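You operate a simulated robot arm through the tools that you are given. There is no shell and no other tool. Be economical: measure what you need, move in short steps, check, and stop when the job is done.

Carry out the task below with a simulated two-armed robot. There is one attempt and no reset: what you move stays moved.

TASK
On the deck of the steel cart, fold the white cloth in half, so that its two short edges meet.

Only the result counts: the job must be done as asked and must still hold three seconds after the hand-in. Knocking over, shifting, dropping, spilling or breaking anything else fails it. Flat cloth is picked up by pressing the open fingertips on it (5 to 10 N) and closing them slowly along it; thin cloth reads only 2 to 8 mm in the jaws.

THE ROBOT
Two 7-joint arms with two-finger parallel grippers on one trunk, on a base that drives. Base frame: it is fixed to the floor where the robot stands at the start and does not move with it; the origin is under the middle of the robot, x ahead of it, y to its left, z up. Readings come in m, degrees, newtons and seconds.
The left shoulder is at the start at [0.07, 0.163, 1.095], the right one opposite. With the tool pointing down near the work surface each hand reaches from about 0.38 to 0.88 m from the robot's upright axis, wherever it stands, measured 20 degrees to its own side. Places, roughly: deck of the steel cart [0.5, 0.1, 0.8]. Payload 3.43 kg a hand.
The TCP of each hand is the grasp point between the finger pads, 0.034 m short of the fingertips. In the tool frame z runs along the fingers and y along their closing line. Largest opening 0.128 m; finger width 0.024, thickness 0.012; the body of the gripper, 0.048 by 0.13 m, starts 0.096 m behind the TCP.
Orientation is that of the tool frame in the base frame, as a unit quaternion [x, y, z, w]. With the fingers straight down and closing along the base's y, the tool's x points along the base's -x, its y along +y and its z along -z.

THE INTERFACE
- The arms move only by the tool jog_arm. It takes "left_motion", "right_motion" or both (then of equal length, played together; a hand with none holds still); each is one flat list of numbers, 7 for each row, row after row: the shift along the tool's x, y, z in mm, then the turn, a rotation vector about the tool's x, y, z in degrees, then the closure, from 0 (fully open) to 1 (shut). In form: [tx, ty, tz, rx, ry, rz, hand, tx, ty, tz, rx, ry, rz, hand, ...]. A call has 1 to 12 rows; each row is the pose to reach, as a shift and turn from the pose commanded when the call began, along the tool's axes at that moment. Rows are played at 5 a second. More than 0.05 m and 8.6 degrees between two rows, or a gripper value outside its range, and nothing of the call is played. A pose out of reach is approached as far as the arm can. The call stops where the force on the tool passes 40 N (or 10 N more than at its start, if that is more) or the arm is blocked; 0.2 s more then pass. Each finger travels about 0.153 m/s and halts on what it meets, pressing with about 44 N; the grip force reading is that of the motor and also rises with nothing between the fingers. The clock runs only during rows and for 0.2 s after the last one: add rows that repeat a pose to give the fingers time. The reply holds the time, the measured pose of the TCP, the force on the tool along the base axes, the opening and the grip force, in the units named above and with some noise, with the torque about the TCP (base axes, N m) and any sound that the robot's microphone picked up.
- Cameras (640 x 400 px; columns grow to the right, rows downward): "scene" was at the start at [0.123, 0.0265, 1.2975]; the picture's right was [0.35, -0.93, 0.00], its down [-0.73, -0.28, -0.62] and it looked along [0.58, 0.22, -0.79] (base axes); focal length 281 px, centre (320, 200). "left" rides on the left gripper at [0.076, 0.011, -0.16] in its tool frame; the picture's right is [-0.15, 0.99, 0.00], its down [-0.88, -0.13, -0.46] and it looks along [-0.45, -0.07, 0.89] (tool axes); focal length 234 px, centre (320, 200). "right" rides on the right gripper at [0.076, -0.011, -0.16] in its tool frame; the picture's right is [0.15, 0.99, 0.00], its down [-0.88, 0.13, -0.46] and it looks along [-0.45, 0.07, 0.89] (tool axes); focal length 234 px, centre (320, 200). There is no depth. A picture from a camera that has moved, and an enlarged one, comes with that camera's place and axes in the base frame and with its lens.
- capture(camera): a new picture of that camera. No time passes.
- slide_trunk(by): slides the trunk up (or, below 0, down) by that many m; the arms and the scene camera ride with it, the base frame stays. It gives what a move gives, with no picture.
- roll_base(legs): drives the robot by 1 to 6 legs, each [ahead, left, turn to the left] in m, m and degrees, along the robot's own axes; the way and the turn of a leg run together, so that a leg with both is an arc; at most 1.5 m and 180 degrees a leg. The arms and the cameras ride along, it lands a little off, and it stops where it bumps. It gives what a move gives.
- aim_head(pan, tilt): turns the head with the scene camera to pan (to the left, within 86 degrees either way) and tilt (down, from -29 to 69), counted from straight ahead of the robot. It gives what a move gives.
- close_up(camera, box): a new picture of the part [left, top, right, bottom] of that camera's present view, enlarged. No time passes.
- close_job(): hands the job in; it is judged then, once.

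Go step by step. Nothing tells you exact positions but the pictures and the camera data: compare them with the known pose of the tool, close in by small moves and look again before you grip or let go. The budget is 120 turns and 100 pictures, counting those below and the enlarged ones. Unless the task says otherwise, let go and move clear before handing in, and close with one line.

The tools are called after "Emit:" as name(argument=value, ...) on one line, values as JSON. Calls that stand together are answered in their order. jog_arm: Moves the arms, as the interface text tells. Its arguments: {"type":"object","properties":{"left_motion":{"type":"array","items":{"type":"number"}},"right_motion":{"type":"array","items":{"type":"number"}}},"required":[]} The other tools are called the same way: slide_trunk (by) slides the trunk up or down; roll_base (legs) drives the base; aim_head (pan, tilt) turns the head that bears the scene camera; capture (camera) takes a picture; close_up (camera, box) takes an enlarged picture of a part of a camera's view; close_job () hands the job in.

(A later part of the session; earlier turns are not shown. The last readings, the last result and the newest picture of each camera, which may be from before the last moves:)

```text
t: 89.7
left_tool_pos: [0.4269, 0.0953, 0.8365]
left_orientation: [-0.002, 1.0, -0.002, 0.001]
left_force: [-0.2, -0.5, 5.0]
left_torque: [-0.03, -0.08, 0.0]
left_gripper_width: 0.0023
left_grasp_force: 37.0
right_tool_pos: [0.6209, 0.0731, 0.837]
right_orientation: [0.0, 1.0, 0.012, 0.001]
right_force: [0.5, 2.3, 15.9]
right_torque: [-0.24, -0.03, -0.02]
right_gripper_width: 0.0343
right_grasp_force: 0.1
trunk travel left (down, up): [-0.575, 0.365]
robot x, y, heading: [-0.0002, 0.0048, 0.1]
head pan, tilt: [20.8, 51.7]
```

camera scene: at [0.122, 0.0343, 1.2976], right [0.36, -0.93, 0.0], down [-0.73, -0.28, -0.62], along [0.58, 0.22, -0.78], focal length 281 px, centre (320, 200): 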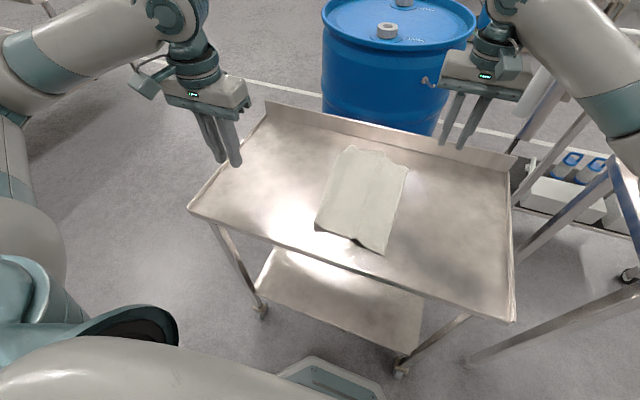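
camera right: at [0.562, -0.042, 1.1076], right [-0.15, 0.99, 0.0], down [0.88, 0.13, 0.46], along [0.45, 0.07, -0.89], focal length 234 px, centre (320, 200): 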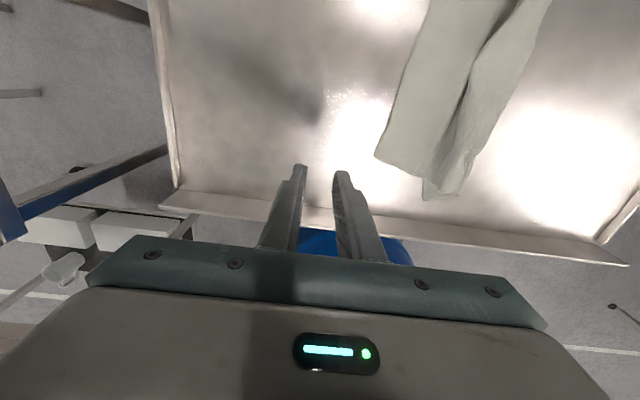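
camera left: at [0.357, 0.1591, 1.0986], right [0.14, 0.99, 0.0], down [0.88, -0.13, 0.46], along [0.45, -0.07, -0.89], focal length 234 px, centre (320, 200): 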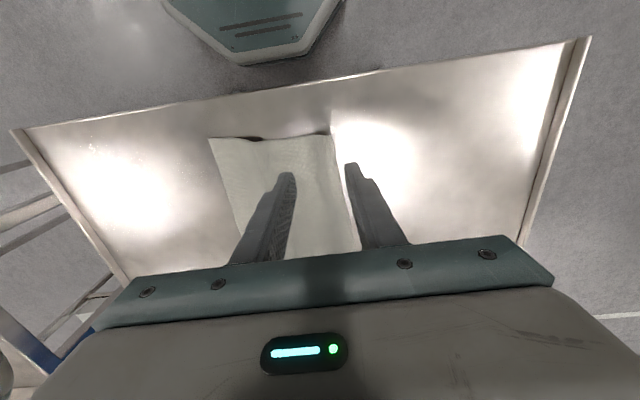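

The balance is better. I ease the pressure slightly and close slowly.

Emit:
jog_arm(right_motion=[0, 0, -0.3, 0.5, 0, 0, 0.72, 0, 0, -0.3, 0.5, 0, 0, 0.74, 0, 0, -0.3, 0.5, 0, 0, 0.76, 0, 0, -0.3, 0.5, 0, 0, 0.78, 0, 0, -0.3, 0.5, 0, 0, 0.8, 0, 0, -0.3, 0.5, 0, 0, 0.82, 0, 0, -0.3, 0.5, 0, 0, 0.84, 0, 0, -0.3, 0.5, 0, 0, 0.86])

Emit:
close_up(camera="right", box=[200, 80, 440, 250])

```text
t: 91.5
left_tool_pos: [0.4275, 0.094, 0.8367]
left_orientation: [-0.001, 1.0, -0.001, 0.001]
left_force: [-0.7, 1.6, 3.3]
left_torque: [0.0, -0.02, 0.02]
left_gripper_width: 0.0026
left_grasp_force: 37.4
right_tool_pos: [0.6217, 0.0731, 0.836]
right_orientation: [0.0, 1.0, 0.008, 0.002]
right_force: [-1.0, -0.3, 14.9]
right_torque: [0.05, 0.02, 0.0]
right_gripper_width: 0.0166
right_grasp_force: 0.1
trunk travel left (down, up): [-0.575, 0.365]
robot x, y, heading: [0.0002, 0.0068, -0.0]
head pan, tilt: [20.8, 51.7]
```

```text
2.35 times, centred on (320, 165) of right
camera zoom: at [0.5453, 0.0595, 0.9957], right [-0.15, 0.99, 0.02], down [0.88, 0.12, 0.46], along [0.45, 0.08, -0.89], focal length 551 px, centre (320, 282)
```

zoom: 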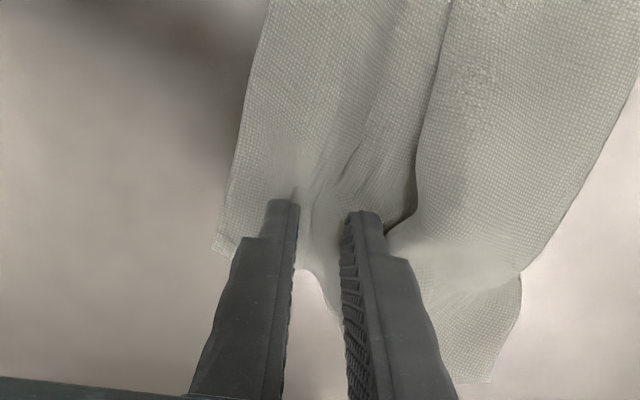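

A ridge is forming, so I close fully.

Emit:
jog_arm(right_motion=[0, 0, -0.2, 0, 0, 0, 0.88, 0, 0, -0.2, 0, 0, 0, 0.9, 0, 0, -0.2, 0, 0, 0, 0.92, 0, 0, -0.2, 0, 0, 0, 0.94, 0, 0, -0.2, 0, 0, 0, 0.96, 0, 0, -0.2, 0, 0, 0, 0.98, 0, 0, -0.2, 0, 0, 0, 1, 0, 0, -0.2, 0, 0, 0, 1])

```text
t: 93.3
left_tool_pos: [0.4267, 0.0949, 0.8365]
left_orientation: [0.0, 1.0, -0.001, 0.0]
left_force: [-0.6, -0.1, 6.9]
left_torque: [0.01, -0.01, -0.01]
left_gripper_width: 0.0025
left_grasp_force: 37.0
right_tool_pos: [0.6213, 0.0741, 0.8354]
right_orientation: [-0.001, 1.0, 0.008, 0.0]
right_force: [-0.4, 1.8, 10.5]
right_torque: [0.16, -0.03, 0.03]
right_gripper_width: 0.0022
right_grasp_force: 36.6
trunk travel left (down, up): [-0.575, 0.365]
robot x, y, heading: [0.002, 0.0078, -0.0]
head pan, tilt: [20.8, 51.7]
```

Both hands now hold the short edge (2.5 and 2.2 mm). I lift the cloth and bring the hands level in y, then raise the trunk so the whole cloth hangs.

Emit:
jog_arm(left_motion=[0, 0, -18, 0, 0, 0, 1, 0, 0, -36, 0, 0, 0, 1, 0, 0, -54, 0, 0, 0, 1, 0, 5, -72, 0, 0, 0, 1, 0, 12, -90, 0, 0, 0, 1, 0, 20, -108, 0, 0, 0, 1, 0, 28, -126, 0, 0, 0, 1, 0, 36, -144, 0, 0, 0, 1, 0, 45, -160, 0, 0, 0, 1, 0, 55, -176, 0, 0, 0, 1, 0, 65, -192, 0, 0, 0, 1, 0, 75, -205, 0, 0, 0, 1], right_motion=[0, 0, -18, 0, 0, 0, 1, 0, 0, -36, 0, 0, 0, 1, 0, 6, -54, 0, 0, 0, 1, 0, 14, -72, 0, 0, 0, 1, 0, 24, -90, 0, 0, 0, 1, 0, 34, -108, 0, 0, 0, 1, 0, 44, -126, 0, 0, 0, 1, 0, 54, -144, 0, 0, 0, 1, 0, 64, -160, 0, 0, 0, 1, 0, 75, -176, 0, 0, 0, 1, 0, 86, -192, 0, 0, 0, 1, 0, 96, -205, 0, 0, 0, 1])

Emit:
slide_trunk(by=0.13)

Emit:
capture(camera="scene")

```text
t: 95.9
left_tool_pos: [0.428, 0.1707, 1.0406]
left_orientation: [-0.001, 1.0, -0.001, 0.0]
left_force: [0.3, 0.1, 0.1]
left_torque: [0.01, -0.01, -0.01]
left_gripper_width: 0.0023
left_grasp_force: 37.3
right_tool_pos: [0.6207, 0.1673, 1.0426]
right_orientation: [0.0, 1.0, 0.007, 0.0]
right_force: [0.0, -0.2, -0.7]
right_torque: [-0.03, 0.02, 0.02]
right_gripper_width: 0.0023
right_grasp_force: 37.2
trunk travel left (down, up): [-0.575, 0.365]
robot x, y, heading: [-0.002, 0.0051, 0.1]
head pan, tilt: [20.8, 51.7]
```

```text
t: 97.5
left_tool_pos: [0.4284, 0.1712, 1.1709]
left_orientation: [-0.001, 1.0, -0.002, -0.001]
left_force: [0.6, 0.0, -0.1]
left_torque: [0.02, 0.04, 0.01]
left_gripper_width: 0.0027
left_grasp_force: 36.7
right_tool_pos: [0.6224, 0.1675, 1.1716]
right_orientation: [0.0, 1.0, 0.008, 0.0]
right_force: [0.4, -1.1, -0.4]
right_torque: [0.02, -0.03, 0.02]
right_gripper_width: 0.0023
right_grasp_force: 37.4
trunk travel left (down, up): [-0.705, 0.235]
robot x, y, heading: [0.0016, 0.0053, -0.0]
head pan, tilt: [20.8, 51.7]
```

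```text
16 pictures are left
camera scene: at [0.1233, 0.0347, 1.4274], right [0.36, -0.93, 0.0], down [-0.73, -0.28, -0.62], along [0.58, 0.22, -0.79], focal length 281 px, centre (320, 200)
```

scene: 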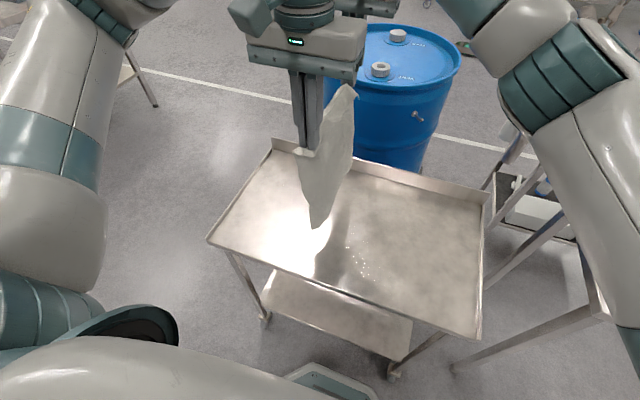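

Emit:
close_up(camera="scene", box=[260, 70, 400, 270])

```text
2.00 times, centred on (330, 170) of scene
camera zoom: at [0.1233, 0.0347, 1.4274], right [0.36, -0.93, 0.0], down [-0.73, -0.28, -0.62], along [0.58, 0.22, -0.79], focal length 562 px, centre (300, 260)
```

zoom: 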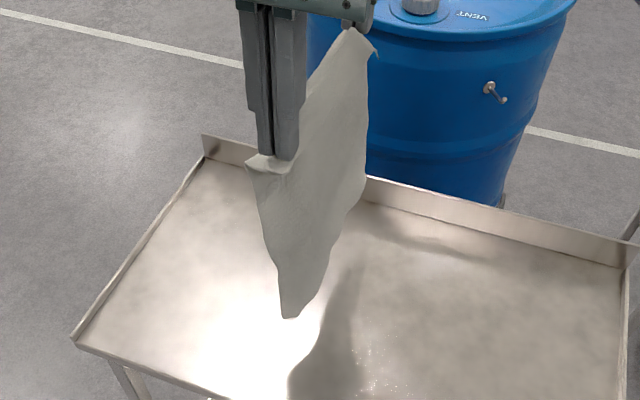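

Emit:
capture(camera="left")

```text
14 pictures are left
camera left: at [0.3535, 0.1816, 1.3293], right [0.14, 0.99, 0.0], down [0.88, -0.13, 0.46], along [0.45, -0.07, -0.89], focal length 234 px, centre (320, 200)
```

left: 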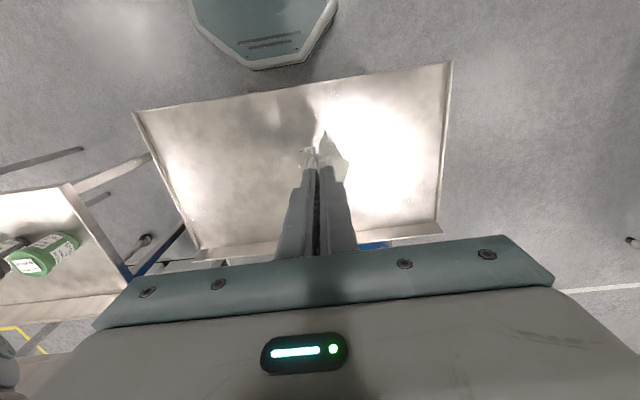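

Triangulating, the near lower corner is at z≈0.89, so the cloth hangs out as a single sheet. I shift the base slightly left for reach, then lay the sheet flat moving toward -y with the tail trailing toward +y.

Emit:
roll_base(legs=[[0, 0.05, 0]])

Emit:
jog_arm(left_motion=[0, -5, 27, 0, 0, 0, 1, 0, -15, 47, 0, 0, 0, 1, 0, -32, 59, 0, 0, 0, 1, 0, -54, 65, 0, 0, 0, 1, 0, -76, 71, 0, 0, 0, 1, 0, -98, 79, 0, 0, 0, 1, 0, -120, 89, 0, 0, 0, 1, 0, -142, 102, 0, 0, 0, 1, 0, -162, 117, 0, 0, 0, 1, 0, -182, 134, 0, 0, 0, 1, 0, -200, 153, 0, 0, 0, 1, 0, -216, 172, 0, 0, 0, 1], right_motion=[0, -5, 27, 0, 0, 0, 1, 0, -15, 47, 0, 0, 0, 1, 0, -32, 59, 0, 0, 0, 1, 0, -54, 65, 0, 0, 0, 1, 0, -76, 71, 0, 0, 0, 1, 0, -98, 79, 0, 0, 0, 1, 0, -120, 89, 0, 0, 0, 1, 0, -142, 102, 0, 0, 0, 1, 0, -162, 117, 0, 0, 0, 1, 0, -182, 134, 0, 0, 0, 1, 0, -200, 153, 0, 0, 0, 1, 0, -216, 172, 0, 0, 0, 1])

Emit:
jog_arm(left_motion=[0, -14, 21, 0, 0, 0, 1, 0, -27, 43, 0, 0, 0, 1, 0, -38, 65, 0, 0, 0, 1, 0, -47, 87, 0, 0, 0, 1, 0, -55, 109, 0, 0, 0, 1, 0, -60, 129, 0, 0, 0, 1, 0, -64, 147, 0, 0, 0, 1, 0, -66, 157, 0, 0, 0, 1], right_motion=[0, -14, 21, 0, 0, 0, 1, 0, -27, 43, 0, 0, 0, 1, 0, -38, 65, 0, 0, 0, 1, 0, -47, 87, 0, 0, 0, 1, 0, -55, 109, 0, 0, 0, 1, 0, -60, 129, 0, 0, 0, 1, 0, -64, 147, 0, 0, 0, 1, 0, -66, 157, 0, 0, 0, 1])

Emit:
capture(camera="scene")

```text
t: 98.4
left_tool_pos: [0.4294, 0.2162, 1.171]
left_orientation: [-0.001, 1.0, 0.0, 0.0]
left_force: [0.2, -0.5, -0.2]
left_torque: [0.06, 0.0, 0.03]
left_gripper_width: 0.0025
left_grasp_force: 36.5
right_tool_pos: [0.6228, 0.214, 1.1733]
right_orientation: [0.001, 1.0, 0.008, 0.0]
right_force: [0.1, -1.3, -0.2]
right_torque: [0.05, -0.01, 0.01]
right_gripper_width: 0.0022
right_grasp_force: 37.1
trunk travel left (down, up): [-0.705, 0.235]
robot x, y, heading: [0.0006, 0.0568, -0.0]
head pan, tilt: [20.8, 51.7]
```

```text
t: 101.0
left_tool_pos: [0.4298, 0.003, 0.9992]
left_orientation: [-0.001, 1.0, 0.0, -0.001]
left_force: [0.5, -1.1, 0.1]
left_torque: [0.03, 0.01, 0.01]
left_gripper_width: 0.0021
left_grasp_force: 37.6
right_tool_pos: [0.6237, 0.0018, 0.9952]
right_orientation: [0.001, 1.0, 0.01, 0.0]
right_force: [-0.7, -0.2, 1.1]
right_torque: [0.04, 0.02, 0.0]
right_gripper_width: 0.0022
right_grasp_force: 37.2
trunk travel left (down, up): [-0.705, 0.235]
robot x, y, heading: [-0.0038, 0.0599, 0.2]
head pan, tilt: [20.8, 51.7]
```

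```text
t: 102.8
left_tool_pos: [0.4296, -0.0644, 0.8422]
left_orientation: [-0.001, 1.0, -0.002, 0.0]
left_force: [0.5, -0.2, -0.1]
left_torque: [0.02, -0.01, -0.01]
left_gripper_width: 0.0028
left_grasp_force: 37.1
right_tool_pos: [0.6217, -0.0596, 0.8378]
right_orientation: [0.001, 1.0, 0.008, 0.0]
right_force: [-0.8, 0.3, 1.0]
right_torque: [0.01, -0.02, 0.0]
right_gripper_width: 0.0021
right_grasp_force: 37.1
trunk travel left (down, up): [-0.705, 0.235]
robot x, y, heading: [-0.0014, 0.0563, 0.1]
head pan, tilt: [20.8, 51.7]
```

```text
13 pictures are left
camera scene: at [0.1229, 0.0835, 1.4276], right [0.36, -0.93, 0.0], down [-0.73, -0.28, -0.62], along [0.58, 0.22, -0.79], focal length 281 px, centre (320, 200)
```

scene: 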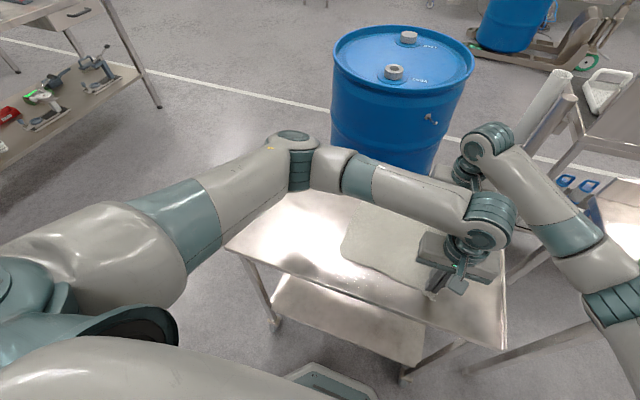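

The sheet looks flat. I release, rise and move clear to see the whole cloth.

Emit:
jog_arm(left_motion=[0, 0, 0, 0, 0, 0, 0.95, 0, 0, 0, 0, 0, 0, 0.9, 0, 0, 0, 0, 0, 0, 0.85, 0, 0, 0, 0, 0, 0, 0.75, 0, 0, -30, 0, 0, 0, 0.75, 0, 0, -70, 0, 0, 0, 0.75, 0, 0, -110, 0, 0, 0, 0.75, 0, 0, -150, 0, 0, 0, 0.75, 45, 0, -170, 0, 0, 0, 0.75], right_motion=[0, 0, 0, 0, 0, 0, 0.95, 0, 0, 0, 0, 0, 0, 0.9, 0, 0, 0, 0, 0, 0, 0.85, 0, 0, 0, 0, 0, 0, 0.75, 0, 0, -30, 0, 0, 0, 0.75, 0, 0, -70, 0, 0, 0, 0.75, 0, -40, -110, 0, 0, 0, 0.75, 0, -80, -130, 0, 0, 0, 0.75, 0, -120, -130, 0, 0, 0, 0.75])

Emit:
jog_arm(left_motion=[0, 45, 0, 0, 0, 0, 0.75, 0, 90, 0, 0, 0, 0, 0.75, 0, 135, 0, 0, 0, 0, 0.75, 0, 180, 0, 0, 0, 0, 0.75, 0, 225, 0, 0, 0, 0, 0.75, 0, 270, 0, 0, 0, 0, 0.75, 0, 315, 0, 0, 0, 0, 0.75, 0, 360, 0, 0, 0, 0, 0.75, 0, 400, 0, 0, 0, 0, 0.75])

Emit:
capture(camera="scene")

```text
refused: row 7 steps farther than a row can; nothing moved
```

```text
t: 104.8
left_tool_pos: [0.4303, 0.3378, 0.8405]
left_orientation: [0.0, 1.0, -0.002, 0.001]
left_force: [-0.1, 0.5, 0.0]
left_torque: [-0.01, -0.02, 0.03]
left_gripper_width: 0.0318
left_grasp_force: 0.0
right_tool_pos: [0.6215, -0.0602, 0.8383]
right_orientation: [0.001, 1.0, 0.008, 0.0]
right_force: [-0.4, -0.5, 0.1]
right_torque: [0.05, 0.01, 0.01]
right_gripper_width: 0.0021
right_grasp_force: 37.0
trunk travel left (down, up): [-0.705, 0.235]
robot x, y, heading: [0.001, 0.0562, -0.1]
head pan, tilt: [20.8, 51.7]
```

```text
12 pictures are left
camera scene: at [0.1219, 0.0849, 1.4276], right [0.36, -0.93, 0.0], down [-0.73, -0.28, -0.62], along [0.58, 0.22, -0.78], focal length 281 px, centre (320, 200)
```

scene: 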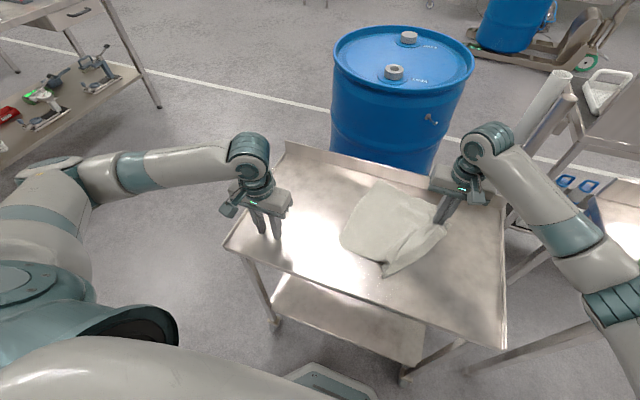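

The release call was refused because one step was too long, so the second call dragged the near corner. That was my mistake in sending them together. The right hand still holds its corner, so I look closely.

Emit:
close_up(camera="scene", box=[320, 160, 480, 290])

```text
3.08 times, centred on (400, 225) of scene
camera zoom: at [0.1219, 0.0849, 1.4276], right [0.36, -0.93, 0.0], down [-0.73, -0.28, -0.62], along [0.58, 0.22, -0.78], focal length 865 px, centre (74, 123)
```

zoom: 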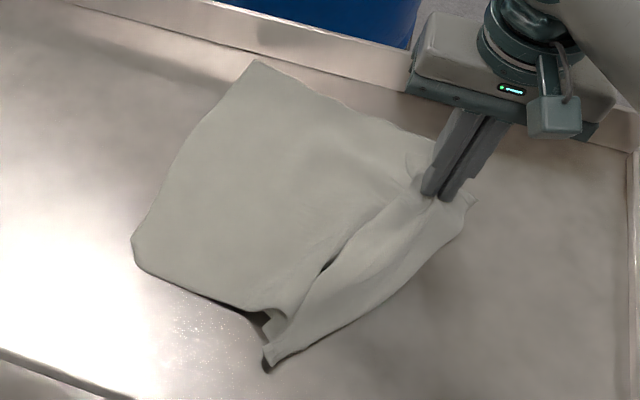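

The near corner got pulled back toward +y, to about (0.42, 0.04). I bring the left hand above it, high and clear, and look with its own camera.

Emit:
jog_arm(left_motion=[0, 0, -40, 0, 0, 0, 0.75, 0, 0, -70, 0, 0, 0, 0.75, 0, -45, -70, 0, 0, 0, 0.75, 0, -90, -70, 0, 0, 0, 0.75, 0, -135, -70, 0, 0, 0, 0.75, 0, -180, -70, 0, 0, 0, 0.75, 0, -225, -70, 0, 0, 0, 0.75, 0, -265, -70, 0, 0, 0, 0.75])

Emit:
close_up(camera="left", box=[140, 50, 440, 260])

```text
t: 106.6
left_tool_pos: [0.4319, 0.0686, 0.9128]
left_orientation: [-0.001, 1.0, 0.0, 0.0]
left_force: [-0.4, -0.3, -0.9]
left_torque: [0.0, 0.0, -0.01]
left_gripper_width: 0.032
left_grasp_force: 0.1
right_tool_pos: [0.6225, -0.0607, 0.8374]
right_orientation: [0.0, 1.0, 0.009, -0.001]
right_force: [0.8, 0.3, 0.3]
right_torque: [0.05, -0.02, -0.03]
right_gripper_width: 0.0022
right_grasp_force: 36.6
trunk travel left (down, up): [-0.705, 0.235]
robot x, y, heading: [-0.0003, 0.0562, 0.0]
head pan, tilt: [20.8, 51.7]
```

```text
1.90 times, centred on (290, 155) of left
camera zoom: at [0.3557, 0.0798, 1.0708], right [0.14, 0.99, 0.0], down [0.88, -0.13, 0.46], along [0.45, -0.07, -0.89], focal length 446 px, centre (377, 286)
```

zoom: 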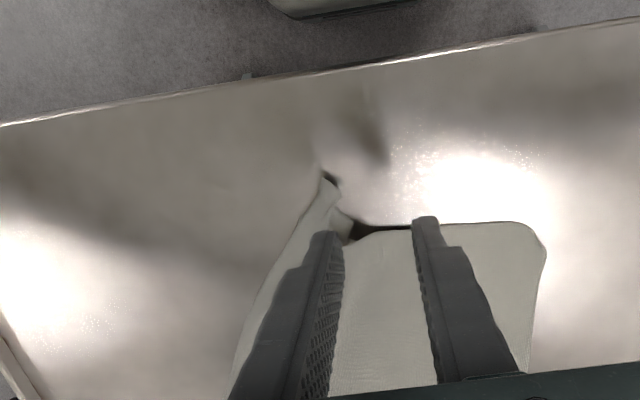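

The moved edge has curled into a small tube ending at about (0.415, 0.041). I straddle that tube with the left jaws and grip it, so I can lift and re-lay with both hands.

Emit:
jog_arm(left_motion=[-4, -20, 0, 0, 0, 0, 0.62, -6, -40, 0, 0, 0, 0, 0.62, -6, -40, 35, 0, 0, 0, 0.62, -6, -40, 62, 0, 0, 0, 0.62, -6, -40, 72, 0, 0, 0, 0.62, -6, -40, 75, 0, 0, 0, 0.62, -6, -40, 76, 0, 0, 0, 0.62])

Emit:
close_up(camera="left", box=[140, 50, 440, 260])

```text
t: 108.2
left_tool_pos: [0.4356, 0.0309, 0.8369]
left_orientation: [0.001, 1.0, -0.002, 0.0]
left_force: [-0.2, -0.1, -0.3]
left_torque: [-0.05, 0.0, -0.02]
left_gripper_width: 0.0487
left_grasp_force: 0.2
right_tool_pos: [0.6222, -0.0597, 0.8376]
right_orientation: [0.001, 1.0, 0.008, 0.001]
right_force: [-0.1, 0.1, 0.0]
right_torque: [0.01, 0.01, -0.03]
right_gripper_width: 0.0019
right_grasp_force: 36.8
trunk travel left (down, up): [-0.705, 0.235]
robot x, y, heading: [0.0034, 0.0539, 0.1]
head pan, tilt: [20.8, 51.7]
```

```text
1.90 times, centred on (290, 155) of left
camera zoom: at [0.3597, 0.0422, 0.9954], right [0.15, 0.99, 0.0], down [0.88, -0.13, 0.46], along [0.45, -0.07, -0.89], focal length 446 px, centre (377, 286)
```

zoom: 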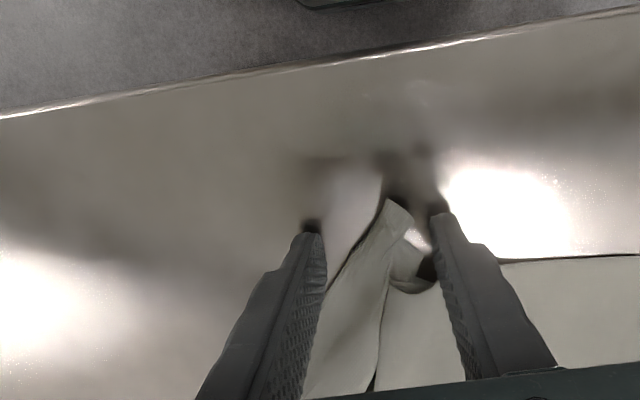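

The tube is between the fingers. I rise 1.5 mm so the main cloth isn't dragged, and close.

Emit:
jog_arm(left_motion=[0, 0, -1.5, 0, 0, 0, 0.62, 0, 0, -1.5, 0, 0, 0, 0.68, 0, 0, -1.5, 0, 0, 0, 0.74, 0, 0, -1.5, 0, 0, 0, 0.8, 0, 0, -1.5, 0, 0, 0, 0.86, 0, 0, -1.5, 0, 0, 0, 0.92, 0, 0, -1.5, 0, 0, 0, 1, 0, 0, -1.5, 0, 0, 0, 1, 0, 0, -1.5, 0, 0, 0, 1])

```text
t: 110.2
left_tool_pos: [0.4346, 0.0299, 0.838]
left_orientation: [0.0, 1.0, -0.002, 0.0]
left_force: [-0.4, 0.2, 0.6]
left_torque: [-0.04, -0.02, 0.01]
left_gripper_width: 0.0024
left_grasp_force: 37.7
right_tool_pos: [0.6229, -0.0601, 0.8381]
right_orientation: [0.0, 1.0, 0.007, 0.0]
right_force: [0.7, 0.1, -0.5]
right_torque: [0.02, -0.03, -0.02]
right_gripper_width: 0.0021
right_grasp_force: 36.6
trunk travel left (down, up): [-0.705, 0.235]
robot x, y, heading: [-0.0009, 0.0566, 0.1]
head pan, tilt: [20.8, 51.7]
```

The left jaws hold cloth again (2.4 mm). I lift both hands together, bringing them level in y, until the whole sheet hangs.

Emit:
jog_arm(left_motion=[0, 0, -14, 0, 0, 0, 1, 0, 0, -28, 0, 0, 0, 1, 0, 0, -42, 0, 0, 0, 1, 0, 0, -56, 0, 0, 0, 1, 0, 0, -70, 0, 0, 0, 1, 0, 10, -84, 0, 0, 0, 1, 0, 20, -98, 0, 0, 0, 1, 0, 32, -112, 0, 0, 0, 1, 0, 44, -126, 0, 0, 0, 1, 0, 56, -140, 0, 0, 0, 1, 0, 68, -154, 0, 0, 0, 1, 0, 80, -168, 0, 0, 0, 1], right_motion=[0, 8, -14, 0, 0, 0, 1, 0, 18, -28, 0, 0, 0, 1, 0, 30, -42, 0, 0, 0, 1, 0, 42, -56, 0, 0, 0, 1, 0, 54, -70, 0, 0, 0, 1, 0, 68, -84, 0, 0, 0, 1, 0, 82, -98, 0, 0, 0, 1, 0, 98, -112, 0, 0, 0, 1, 0, 114, -126, 0, 0, 0, 1, 0, 130, -140, 0, 0, 0, 1, 0, 148, -154, 0, 0, 0, 1, 0, 166, -168, 0, 0, 0, 1])

Emit:
jog_arm(left_motion=[0, 10, -15, 0, 0, 0, 1, 0, 20, -30, 0, 0, 0, 1, 0, 30, -45, 0, 0, 0, 1, 0, 40, -60, 0, 0, 0, 1, 0, 50, -75, 0, 0, 0, 1, 0, 60, -90, 0, 0, 0, 1, 0, 70, -105, 0, 0, 0, 1, 0, 80, -120, 0, 0, 0, 1, 0, 90, -135, 0, 0, 0, 1, 0, 98, -150, 0, 0, 0, 1, 0, 104, -165, 0, 0, 0, 1, 0, 104, -165, 0, 0, 0, 1], right_motion=[0, 10, -15, 0, 0, 0, 1, 0, 20, -30, 0, 0, 0, 1, 0, 30, -45, 0, 0, 0, 1, 0, 40, -60, 0, 0, 0, 1, 0, 50, -75, 0, 0, 0, 1, 0, 60, -90, 0, 0, 0, 1, 0, 70, -105, 0, 0, 0, 1, 0, 80, -120, 0, 0, 0, 1, 0, 90, -135, 0, 0, 0, 1, 0, 98, -150, 0, 0, 0, 1, 0, 106, -165, 0, 0, 0, 1, 0, 106, -165, 0, 0, 0, 1])

Emit:
capture(camera="scene")

```text
t: 112.8
left_tool_pos: [0.4349, 0.1125, 1.0071]
left_orientation: [-0.001, 1.0, -0.003, 0.0]
left_force: [-0.4, 0.3, -0.2]
left_torque: [-0.01, 0.0, 0.0]
left_gripper_width: 0.0024
left_grasp_force: 37.7
right_tool_pos: [0.6224, 0.1025, 1.0075]
right_orientation: [0.002, 1.0, 0.008, 0.0]
right_force: [-0.4, 0.4, 0.1]
right_torque: [-0.02, -0.03, 0.04]
right_gripper_width: 0.0025
right_grasp_force: 37.0
trunk travel left (down, up): [-0.705, 0.235]
robot x, y, heading: [0.003, 0.0596, 0.4]
head pan, tilt: [20.8, 51.7]
```

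```text
t: 115.4
left_tool_pos: [0.4352, 0.2153, 1.1686]
left_orientation: [0.0, 1.0, -0.002, 0.0]
left_force: [-0.5, -0.8, -0.1]
left_torque: [0.01, 0.01, 0.0]
left_gripper_width: 0.0026
left_grasp_force: 36.8
right_tool_pos: [0.6237, 0.206, 1.1748]
right_orientation: [0.001, 1.0, 0.008, -0.002]
right_force: [0.0, 0.1, -0.7]
right_torque: [0.01, 0.01, -0.02]
right_gripper_width: 0.0021
right_grasp_force: 37.5
trunk travel left (down, up): [-0.705, 0.235]
robot x, y, heading: [-0.0008, 0.056, -0.1]
head pan, tilt: [20.8, 51.7]
```

```text
8 pictures are left
camera scene: at [0.1237, 0.0834, 1.4274], right [0.36, -0.93, 0.0], down [-0.73, -0.28, -0.62], along [0.58, 0.22, -0.79], focal length 281 px, centre (320, 200)
```

scene: 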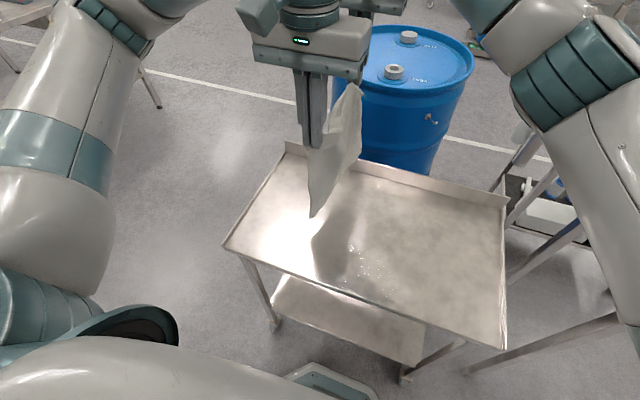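

It hangs as one sheet again. I repeat the lay-down toward -y.

Emit:
jog_arm(left_motion=[0, -5, 27, 0, 0, 0, 1, 0, -15, 47, 0, 0, 0, 1, 0, -32, 59, 0, 0, 0, 1, 0, -54, 65, 0, 0, 0, 1, 0, -76, 71, 0, 0, 0, 1, 0, -98, 79, 0, 0, 0, 1, 0, -120, 89, 0, 0, 0, 1, 0, -142, 102, 0, 0, 0, 1, 0, -162, 117, 0, 0, 0, 1, 0, -182, 134, 0, 0, 0, 1, 0, -200, 153, 0, 0, 0, 1, 0, -216, 172, 0, 0, 0, 1], right_motion=[0, -5, 27, 0, 0, 0, 1, 0, -15, 47, 0, 0, 0, 1, 0, -32, 59, 0, 0, 0, 1, 0, -54, 65, 0, 0, 0, 1, 0, -76, 71, 0, 0, 0, 1, 0, -98, 79, 0, 0, 0, 1, 0, -120, 89, 0, 0, 0, 1, 0, -142, 102, 0, 0, 0, 1, 0, -162, 117, 0, 0, 0, 1, 0, -180, 134, 0, 0, 0, 1, 0, -196, 155, 0, 0, 0, 1, 0, -209, 175, 0, 0, 0, 1])

Emit:
jog_arm(left_motion=[0, -14, 21, 0, 0, 0, 1, 0, -27, 43, 0, 0, 0, 1, 0, -40, 65, 0, 0, 0, 1, 0, -50, 87, 0, 0, 0, 1, 0, -58, 109, 0, 0, 0, 1, 0, -64, 129, 0, 0, 0, 1, 0, -69, 145, 0, 0, 0, 1, 0, -72, 155, 0, 0, 0, 1], right_motion=[0, -14, 21, 0, 0, 0, 1, 0, -27, 43, 0, 0, 0, 1, 0, -40, 65, 0, 0, 0, 1, 0, -50, 87, 0, 0, 0, 1, 0, -58, 109, 0, 0, 0, 1, 0, -64, 129, 0, 0, 0, 1, 0, -69, 147, 0, 0, 0, 1, 0, -72, 157, 0, 0, 0, 1])

```text
t: 118.0
left_tool_pos: [0.4343, -0.0018, 0.9982]
left_orientation: [0.0, 1.0, -0.001, 0.0]
left_force: [0.1, -0.4, 0.9]
left_torque: [-0.01, 0.0, 0.01]
left_gripper_width: 0.0028
left_grasp_force: 37.3
right_tool_pos: [0.6215, -0.0012, 0.9965]
right_orientation: [0.0, 1.0, 0.009, 0.0]
right_force: [0.4, -0.6, 0.1]
right_torque: [0.06, 0.06, -0.03]
right_gripper_width: 0.0024
right_grasp_force: 36.4
trunk travel left (down, up): [-0.705, 0.235]
robot x, y, heading: [0.0019, 0.0574, 0.0]
head pan, tilt: [20.8, 51.7]
```

```text
t: 119.8
left_tool_pos: [0.4344, -0.0724, 0.844]
left_orientation: [-0.001, 1.0, -0.002, 0.0]
left_force: [-0.5, 0.9, 5.9]
left_torque: [0.08, -0.16, 0.04]
left_gripper_width: 0.0023
left_grasp_force: 37.7
right_tool_pos: [0.6226, -0.0712, 0.8401]
right_orientation: [0.001, 1.0, 0.008, 0.0]
right_force: [0.1, 0.2, 0.4]
right_torque: [0.0, -0.02, 0.0]
right_gripper_width: 0.0023
right_grasp_force: 37.2
trunk travel left (down, up): [-0.705, 0.235]
robot x, y, heading: [-0.0005, 0.0572, -0.0]
head pan, tilt: [20.8, 51.7]
```

I drag 15 mm further to straighten the sheet, then open and rise straight up, waiting for each result this time.

Emit:
jog_arm(left_motion=[0, -5, -1, 0, 0, 0, 1, 0, -10, -1, 0, 0, 0, 1, 0, -15, -1, 0, 0, 0, 1, 0, -15, 0, 0, 0, 0, 0.95, 0, -15, 0, 0, 0, 0, 0.88, 0, -15, 0, 0, 0, 0, 0.8, 0, -15, -20, 0, 0, 0, 0.8, 0, -15, -60, 0, 0, 0, 0.8, 0, -15, -100, 0, 0, 0, 0.8], right_motion=[0, -5, 0, 0, 0, 0, 1, 0, -10, 0, 0, 0, 0, 1, 0, -15, 0, 0, 0, 0, 1, 0, -15, 0, 0, 0, 0, 0.95, 0, -15, 0, 0, 0, 0, 0.88, 0, -15, 0, 0, 0, 0, 0.8, 0, -15, -20, 0, 0, 0, 0.8, 0, -15, -60, 0, 0, 0, 0.8, 0, -15, -100, 0, 0, 0, 0.8])

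```text
t: 121.8
left_tool_pos: [0.4334, -0.0854, 0.9445]
left_orientation: [0.0, 1.0, -0.001, 0.0]
left_force: [0.2, -0.2, -0.4]
left_torque: [-0.04, -0.03, 0.01]
left_gripper_width: 0.0256
left_grasp_force: 0.1
right_tool_pos: [0.62, -0.0854, 0.9381]
right_orientation: [0.0, 1.0, 0.008, -0.001]
right_force: [-0.2, 0.1, -0.3]
right_torque: [0.0, -0.04, -0.02]
right_gripper_width: 0.0256
right_grasp_force: 0.0
trunk travel left (down, up): [-0.705, 0.235]
robot x, y, heading: [0.0005, 0.0595, 0.1]
head pan, tilt: [20.8, 51.7]
```

Emit:
jog_arm(left_motion=[0, 47, 0, 0, 0, 0, 0.75, 0, 94, 0, 0, 0, 0, 0.75, 0, 141, 0, 0, 0, 0, 0.75, 0, 188, 0, 0, 0, 0, 0.75, 0, 235, 0, 0, 0, 0, 0.75, 0, 282, 0, 0, 0, 0, 0.75, 0, 329, 0, 0, 0, 0, 0.75, 0, 376, 0, 0, 0, 0, 0.75, 0, 420, 0, 0, 0, 0, 0.75], right_motion=[0, -15, -5, 0, 0, 0, 0.75, 0, -30, -10, 0, 0, 0, 0.75, 0, -45, -15, 0, 0, 0, 0.75, 0, -60, -20, 0, 0, 0, 0.75, 0, -75, -20, 0, 0, 0, 0.75, 0, -90, -20, 0, 0, 0, 0.75, 0, -100, -20, 0, 0, 0, 0.75, 0, -110, -20, 0, 0, 0, 0.75, 0, -120, -20, 0, 0, 0, 0.75])

Emit:
close_up(camera="scene", box=[270, 130, 490, 290])

```text
t: 123.8
left_tool_pos: [0.4349, 0.3338, 0.9444]
left_orientation: [0.001, 1.0, -0.002, 0.0]
left_force: [-0.1, -0.5, 0.3]
left_torque: [-0.04, -0.02, 0.02]
left_gripper_width: 0.032
left_grasp_force: 0.0
right_tool_pos: [0.6206, -0.2074, 0.9593]
right_orientation: [0.001, 1.0, 0.007, 0.0]
right_force: [-0.5, 0.1, 0.3]
right_torque: [0.03, 0.0, 0.0]
right_gripper_width: 0.0318
right_grasp_force: 0.2
trunk travel left (down, up): [-0.705, 0.235]
robot x, y, heading: [-0.0009, 0.0593, -0.2]
head pan, tilt: [20.8, 51.7]
```

```text
2.50 times, centred on (380, 210) of scene
camera zoom: at [0.1217, 0.0847, 1.4276], right [0.36, -0.93, 0.0], down [-0.73, -0.28, -0.62], along [0.58, 0.22, -0.78], focal length 703 px, centre (170, 175)
```

zoom: 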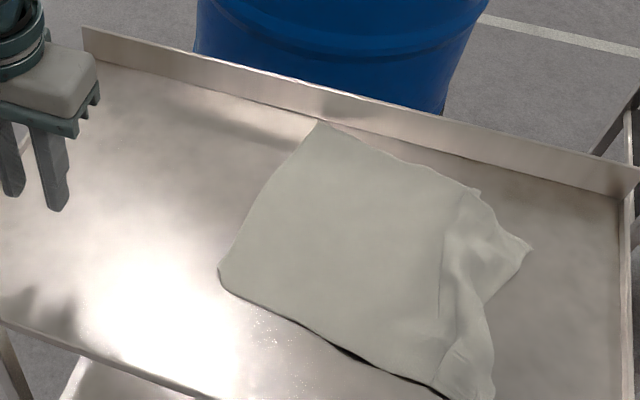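

The cloth is open again, rotated about 9°, with only its -y end crumpled, and that end will drop free when lifted. The true midline runs from about (0.447, -0.001) to (0.703, -0.041). I place both hands on it with matching yaw.

Emit:
jog_arm(left_motion=[-5, -43, 0, 0, 0, 0, 0.75, -10, -86, 0, 0, 0, 0, 0.75, -16, -129, 0, 0, 0, 0, 0.75, -21, -172, 0, 0, 0, 0, 0.75, -26, -215, 0, 0, 0, 0, 0.75, -32, -258, 0, 0, 0, 4.5, 0.75, -37, -300, 0, 0, 0, 9, 0.75, -42, -340, 0, 0, 0, 9, 0.75, -42, -340, 45, 0, 0, 9, 0.75, -42, -340, 80, 0, 0, 9, 0.75, -42, -340, 97, 0, 0, 9, 0.75, -42, -340, 101, 0, 0, 9, 0.75], right_motion=[-6, 21, 0, 0, 0, 0, 0.75, -12, 43, 0, 0, 0, 0, 0.75, -18, 64, 0, 0, 0, 0, 0.75, -24, 86, 0, 0, 0, 0, 0.75, -30, 107, 0, 0, 0, 0, 0.75, -36, 129, 0, 0.9, 0, 4.5, 0.75, -42, 150, 0, 0.9, 0, 9, 0.75, -47, 171, 0, 0.9, 0, 9, 0.75, -47, 171, 45, 0.9, 0, 9, 0.75, -47, 171, 85, 0.9, 0, 9, 0.75, -47, 171, 112, 0.9, 0, 9, 0.75, -47, 171, 117, 0.9, 0, 9, 0.75])

Emit:
close_up(camera="left", box=[140, 50, 440, 260])

```text
t: 126.4
left_tool_pos: [0.4761, -0.0072, 0.8431]
left_orientation: [0.078, 0.997, -0.002, 0.0]
left_force: [0.8, -0.4, 0.7]
left_torque: [0.02, 0.0, -0.02]
left_gripper_width: 0.0321
left_grasp_force: 0.1
right_tool_pos: [0.6696, -0.0356, 0.8427]
right_orientation: [0.079, 0.997, 0.0, -0.001]
right_force: [0.9, 0.3, -0.3]
right_torque: [-0.03, 0.01, -0.02]
right_gripper_width: 0.0321
right_grasp_force: 0.0
trunk travel left (down, up): [-0.705, 0.235]
robot x, y, heading: [0.0006, 0.0564, 0.2]
head pan, tilt: [20.8, 51.7]
```

```text
1.90 times, centred on (290, 155) of left
camera zoom: at [0.4038, 0.0157, 1.0015], right [0.3, 0.95, 0.0], down [0.85, -0.26, 0.46], along [0.43, -0.14, -0.89], focal length 446 px, centre (377, 286)
```

zoom: 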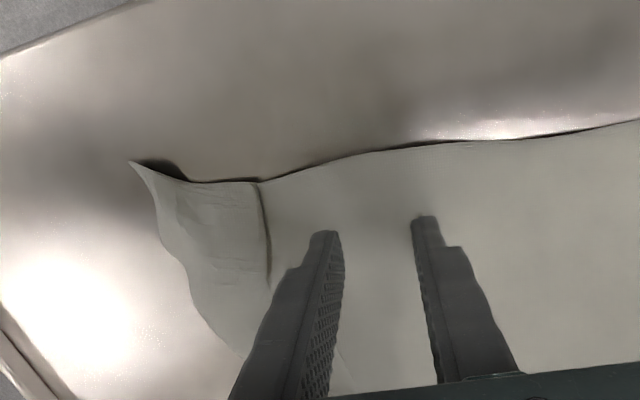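

The placement and yaw match the cloth. I lower to contact.

Emit:
jog_arm(left_motion=[0, 0, 4, 0, 0, 0, 0.75, 0, 0, 6, 0, 0, 0, 0.75, 0, 0, 7.3, 0, 0, 0, 0.75, 0, 0, 7.3, 0, 0, 0, 0.75], right_motion=[0, 0, 4, 0, 0, 0, 0.75, 0, 0, 6, 0, 0, 0, 0.75, 0, 0, 7.3, 0, 0, 0, 0.75, 0, 0, 7.3, 0, 0, 0, 0.75])

```text
t: 127.4
left_tool_pos: [0.4773, -0.0069, 0.8356]
left_orientation: [0.078, 0.997, -0.003, 0.0]
left_force: [-0.2, 1.1, -0.2]
left_torque: [0.0, -0.01, 0.04]
left_gripper_width: 0.0321
left_grasp_force: 0.1
right_tool_pos: [0.6685, -0.0361, 0.8364]
right_orientation: [0.079, 0.997, 0.0, 0.0]
right_force: [-1.0, -1.4, 9.5]
right_torque: [-0.24, 0.15, 0.01]
right_gripper_width: 0.0318
right_grasp_force: 0.0
trunk travel left (down, up): [-0.705, 0.235]
robot x, y, heading: [0.0011, 0.0557, 0.2]
head pan, tilt: [20.8, 51.7]
```

Emit:
jog_arm(left_motion=[0, 0, 0.6, 0, 0, 0, 0.75, 0, 0, 1.1, 0, 0, 0, 0.75, 0, 0, 1.1, 0, 0, 0, 0.75], right_motion=[0, 0, 0.2, 1, 0, 0, 0.75, 0, 0, 0.2, 1, 0, 0, 0.75, 0, 0, 0.2, 1, 0, 0, 0.75])

```text
t: 128.2
left_tool_pos: [0.476, -0.0068, 0.8354]
left_orientation: [0.078, 0.997, -0.002, 0.001]
left_force: [0.9, 0.4, 4.1]
left_torque: [0.05, 0.0, -0.01]
left_gripper_width: 0.032
left_grasp_force: 0.3
right_tool_pos: [0.668, -0.0335, 0.8364]
right_orientation: [0.079, 0.997, -0.008, -0.001]
right_force: [2.1, 0.4, 10.8]
right_torque: [-0.24, 0.09, 0.05]
right_gripper_width: 0.0316
right_grasp_force: 0.1
trunk travel left (down, up): [-0.705, 0.235]
robot x, y, heading: [0.002, 0.0587, 0.0]
head pan, tilt: [20.8, 51.7]
```

Emit:
jog_arm(left_motion=[0, 0, 0.4, 0, 0, 0, 0.75, 0, 0, 0.4, 0, 0, 0, 0.75, 0, 0, 0.4, 0, 0, 0, 0.75], right_motion=[0, 0, 0, 1, 0, 0, 0.75, 0, 0, 0, 1.5, 0, 0, 0.75, 0, 0, 0, 1.5, 0, 0, 0.75])

```text
t: 129.0
left_tool_pos: [0.4757, -0.0078, 0.8355]
left_orientation: [0.079, 0.997, -0.002, 0.002]
left_force: [1.9, 0.8, 11.8]
left_torque: [0.19, 0.0, -0.04]
left_gripper_width: 0.0325
left_grasp_force: 0.3
right_tool_pos: [0.6669, -0.0346, 0.8366]
right_orientation: [0.078, 0.997, -0.022, -0.002]
right_force: [1.9, 1.2, 11.6]
right_torque: [0.27, -0.16, -0.02]
right_gripper_width: 0.0322
right_grasp_force: 0.1
trunk travel left (down, up): [-0.705, 0.235]
robot x, y, heading: [-0.0009, 0.0591, 0.0]
head pan, tilt: [20.8, 51.7]
```

Back the right tilt off halfway, then close both slowly.

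Emit:
jog_arm(left_motion=[0, 0, -0.2, 0, 0, 0, 0.75, 0, 0, -0.2, 0, 0, 0, 0.77, 0, 0, -0.2, 0, 0, 0, 0.79, 0, 0, -0.2, 0, 0, 0, 0.81, 0, 0, -0.2, 0, 0, 0, 0.83, 0, 0, -0.2, 0, 0, 0, 0.85, 0, 0, -0.2, 0, 0, 0, 0.87, 0, 0, -0.2, 0, 0, 0, 0.89], right_motion=[0, 0, -0.2, -0.7, 0, 0, 0.75, 0, 0, -0.2, -0.7, 0, 0, 0.77, 0, 0, -0.2, -0.7, 0, 0, 0.79, 0, 0, -0.2, -0.7, 0, 0, 0.81, 0, 0, -0.2, -0.7, 0, 0, 0.83, 0, 0, -0.2, -0.7, 0, 0, 0.85, 0, 0, -0.2, -0.7, 0, 0, 0.87, 0, 0, -0.2, -0.7, 0, 0, 0.89])

```text
t: 130.8
left_tool_pos: [0.4765, -0.008, 0.8361]
left_orientation: [0.078, 0.997, -0.002, 0.001]
left_force: [0.0, -1.3, 16.8]
left_torque: [0.1, 0.11, 0.01]
left_gripper_width: 0.0133
left_grasp_force: 0.0
right_tool_pos: [0.6684, -0.0349, 0.8369]
right_orientation: [0.079, 0.997, -0.015, -0.001]
right_force: [0.7, 1.0, 6.6]
right_torque: [-0.05, 0.08, 0.0]
right_gripper_width: 0.0143
right_grasp_force: 0.0
trunk travel left (down, up): [-0.705, 0.235]
robot x, y, heading: [0.0008, 0.0596, 0.1]
head pan, tilt: [20.8, 51.7]
```

Emit:
jog_arm(left_motion=[0, 0, -0.4, 0, 0, 0, 0.9, 0, 0, -0.4, 0, 0, 0, 0.92, 0, 0, -0.4, 0, 0, 0, 0.94, 0, 0, -0.4, 0, 0, 0, 0.96, 0, 0, -0.4, 0, 0, 0, 0.98, 0, 0, -0.4, 0, 0, 0, 1, 0, 0, -0.4, 0, 0, 0, 1], right_motion=[0, 0, 0.1, 0, 0, 0, 0.9, 0, 0, 0.1, 0, 0, 0, 0.92, 0, 0, 0.1, 0, 0, 0, 0.94, 0, 0, 0.1, 0, 0, 0, 0.96, 0, 0, 0.1, 0, 0, 0, 0.98, 0, 0, 0.1, 0, 0, 0, 1, 0, 0, 0.1, 0, 0, 0, 1])

```text
t: 132.4
left_tool_pos: [0.4765, -0.0082, 0.8353]
left_orientation: [0.078, 0.997, -0.002, 0.001]
left_force: [0.5, 0.5, 15.9]
left_torque: [0.08, 0.13, -0.04]
left_gripper_width: 0.0023
left_grasp_force: 36.7
right_tool_pos: [0.6681, -0.0348, 0.8362]
right_orientation: [0.08, 0.997, -0.016, -0.002]
right_force: [-0.4, -0.4, 9.9]
right_torque: [-0.05, 0.1, 0.04]
right_gripper_width: 0.0019
right_grasp_force: 36.3
trunk travel left (down, up): [-0.705, 0.235]
robot x, y, heading: [0.0009, 0.0576, 0.1]
head pan, tilt: [20.8, 51.7]
```

Both hands hold the cloth at the midline (2.3 and 1.9 mm). I lift straight up so both halves hang.

Emit:
jog_arm(left_motion=[0, 0, -14, 0, 0, 0, 1, 0, 0, -30, 0, 0, 0, 1, 0, 0, -47, 0, 0, 0, 1, 0, 0, -64, 0, 0, 0, 1, 0, 0, -82, 0, 0, 0, 1, 0, 0, -100, 0, 0, 0, 1, 0, 0, -118, 0, 0, 0, 1, 0, 0, -136, 0, 0, 0, 1, 0, 0, -154, 0, 0, 0, 1, 0, 0, -172, 0, 0, 0, 1, 0, 0, -190, 0, 0, 0, 1, 0, 0, -205, 0, 0, 0, 1], right_motion=[0, 0, -14, 0, 0, 0, 1, 0, 0, -30, 0, 0, 0, 1, 0, 0, -47, 0, 0, 0, 1, 0, 0, -64, 0, 0, 0, 1, 0, 0, -82, 0, 0, 0, 1, 0, 0, -100, 0, 0, 0, 1, 0, 0, -118, 0, 0, 0, 1, 0, 0, -136, 0, 0, 0, 1, 0, 0, -154, 0, 0, 0, 1, 0, 0, -172, 0, 0, 0, 1, 0, 0, -190, 0, 0, 0, 1, 0, 0, -205, 0, 0, 0, 1])

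Emit:
close_up(camera="scene", box=[320, 90, 480, 290])

```text
t: 135.0
left_tool_pos: [0.4768, -0.0083, 1.0406]
left_orientation: [0.079, 0.997, -0.002, -0.001]
left_force: [0.6, -0.4, -0.5]
left_torque: [-0.02, -0.05, 0.01]
left_gripper_width: 0.0021
left_grasp_force: 37.6
right_tool_pos: [0.6706, -0.0276, 1.0405]
right_orientation: [0.08, 0.997, -0.016, -0.002]
right_force: [-0.4, 0.0, -0.1]
right_torque: [0.01, -0.02, 0.03]
right_gripper_width: 0.0021
right_grasp_force: 36.7
trunk travel left (down, up): [-0.705, 0.235]
robot x, y, heading: [0.0017, 0.0564, 0.3]
head pan, tilt: [20.8, 51.7]
```

```text
2.00 times, centred on (400, 190) of scene
camera zoom: at [0.1225, 0.0835, 1.4275], right [0.36, -0.93, 0.0], down [-0.73, -0.28, -0.62], along [0.58, 0.22, -0.78], focal length 562 px, centre (160, 220)
```

zoom: 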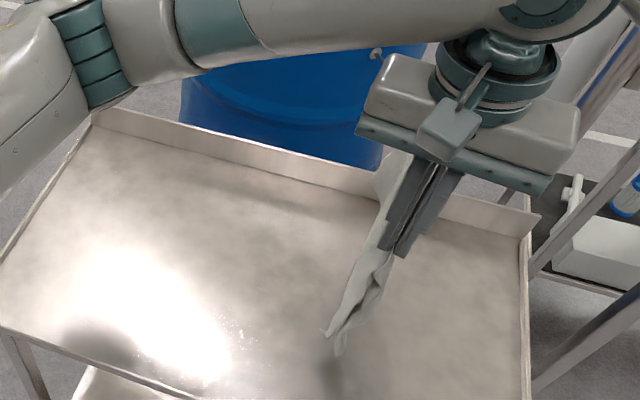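

Both halves hang evenly with their corners at similar heights. I turn the hands square again and level them before laying down.

Emit:
jog_arm(left_motion=[0, 0, 0, 0, 0, -2, 1, 0, 0, 0, 0, 0, -4, 1, 0, 0, 0, 0, 0, -6, 1, 0, 0, 0, 0, 0, -8, 1, 0, 0, 0, 0, 0, -9, 1, 0, 0, 0, 0, 0, -9, 1, 0, 0, 0, 0, 0, -9, 1], right_motion=[0.6, 4, 0, 0, 0, -2, 1, 1.2, 8, 0, -0.6, 0, -4, 1, 1.8, 12, 0, -1.2, 0, -6, 1, 2.4, 16, 0, -1.8, 0, -8, 1, 2.9, 18.8, 0, -1.8, 0, -9, 1, 2.9, 18.8, 0, -1.8, 0, -9, 1, 2.9, 18.8, 0, -1.8, 0, -9, 1])

```text
t: 136.6
left_tool_pos: [0.4769, -0.0077, 1.0392]
left_orientation: [0.0, 1.0, -0.002, 0.0]
left_force: [0.4, 0.2, -0.5]
left_torque: [0.01, 0.02, -0.07]
left_gripper_width: 0.0022
left_grasp_force: 36.9
right_tool_pos: [0.671, -0.0093, 1.0407]
right_orientation: [0.0, 1.0, -0.001, -0.002]
right_force: [-0.3, -0.5, 0.3]
right_torque: [-0.02, 0.02, -0.04]
right_gripper_width: 0.0021
right_grasp_force: 36.6
trunk travel left (down, up): [-0.705, 0.235]
robot x, y, heading: [-0.0009, 0.0564, 0.2]
head pan, tilt: [20.8, 51.7]
```

Now I lay it down in an arc toward +y, with a slight tilt so the fold leans to +y.

Emit:
jog_arm(left_motion=[8, 0, 18, 0, 0, 0, 1, 16, 3, 36, 0, 0, 0, 1, 20, 13, 50, 2, 0, 0, 1, 20, 30, 56, 4, 0, 0, 1, 20, 48, 62, 6, 0, 0, 1, 20, 66, 71, 9, 0, 0, 1, 20, 83, 83, 12, 0, 0, 1, 20, 100, 98, 15, 0, 0, 1, 20, 115, 115, 18, 0, 0, 1, 20, 128, 134, 20, 0, 0, 1, 20, 139, 154, 22, 0, 0, 1, 20, 147, 174, 24, 0, 0, 1], right_motion=[8, 0, 18, 0, 0, 0, 1, 16, 3, 36, 0, 0, 0, 1, 20, 13, 50, 2, 0, 0, 1, 20, 30, 56, 4, 0, 0, 1, 20, 48, 62, 6, 0, 0, 1, 20, 66, 71, 9, 0, 0, 1, 20, 83, 83, 12, 0, 0, 1, 20, 100, 98, 15, 0, 0, 1, 20, 115, 115, 18, 0, 0, 1, 20, 128, 134, 20, 0, 0, 1, 20, 139, 154, 22, 0, 0, 1, 20, 147, 174, 24, 0, 0, 1])

Emit:
close_up(camera="scene", box=[290, 130, 490, 290])

```text
t: 139.2
left_tool_pos: [0.4569, 0.1397, 0.866]
left_orientation: [-0.001, 0.977, -0.211, 0.0]
left_force: [-0.1, -0.6, 0.1]
left_torque: [0.02, -0.01, -0.01]
left_gripper_width: 0.0022
left_grasp_force: 36.8
right_tool_pos: [0.6502, 0.1379, 0.8649]
right_orientation: [0.001, 0.978, -0.209, -0.002]
right_force: [0.2, 0.6, -0.2]
right_torque: [0.01, -0.02, -0.04]
right_gripper_width: 0.002
right_grasp_force: 37.1
trunk travel left (down, up): [-0.705, 0.235]
robot x, y, heading: [-0.0006, 0.0587, -0.3]
head pan, tilt: [20.8, 51.7]
```

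```text
2.50 times, centred on (390, 210) of scene
camera zoom: at [0.1228, 0.0853, 1.4275], right [0.36, -0.93, 0.0], down [-0.73, -0.28, -0.62], along [0.58, 0.22, -0.79], focal length 703 px, centre (145, 175)
```

zoom: 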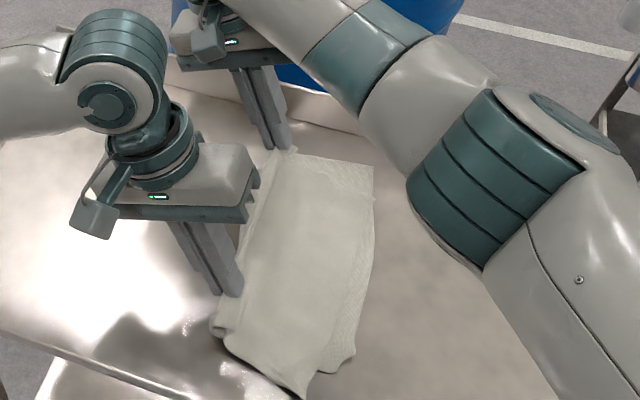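

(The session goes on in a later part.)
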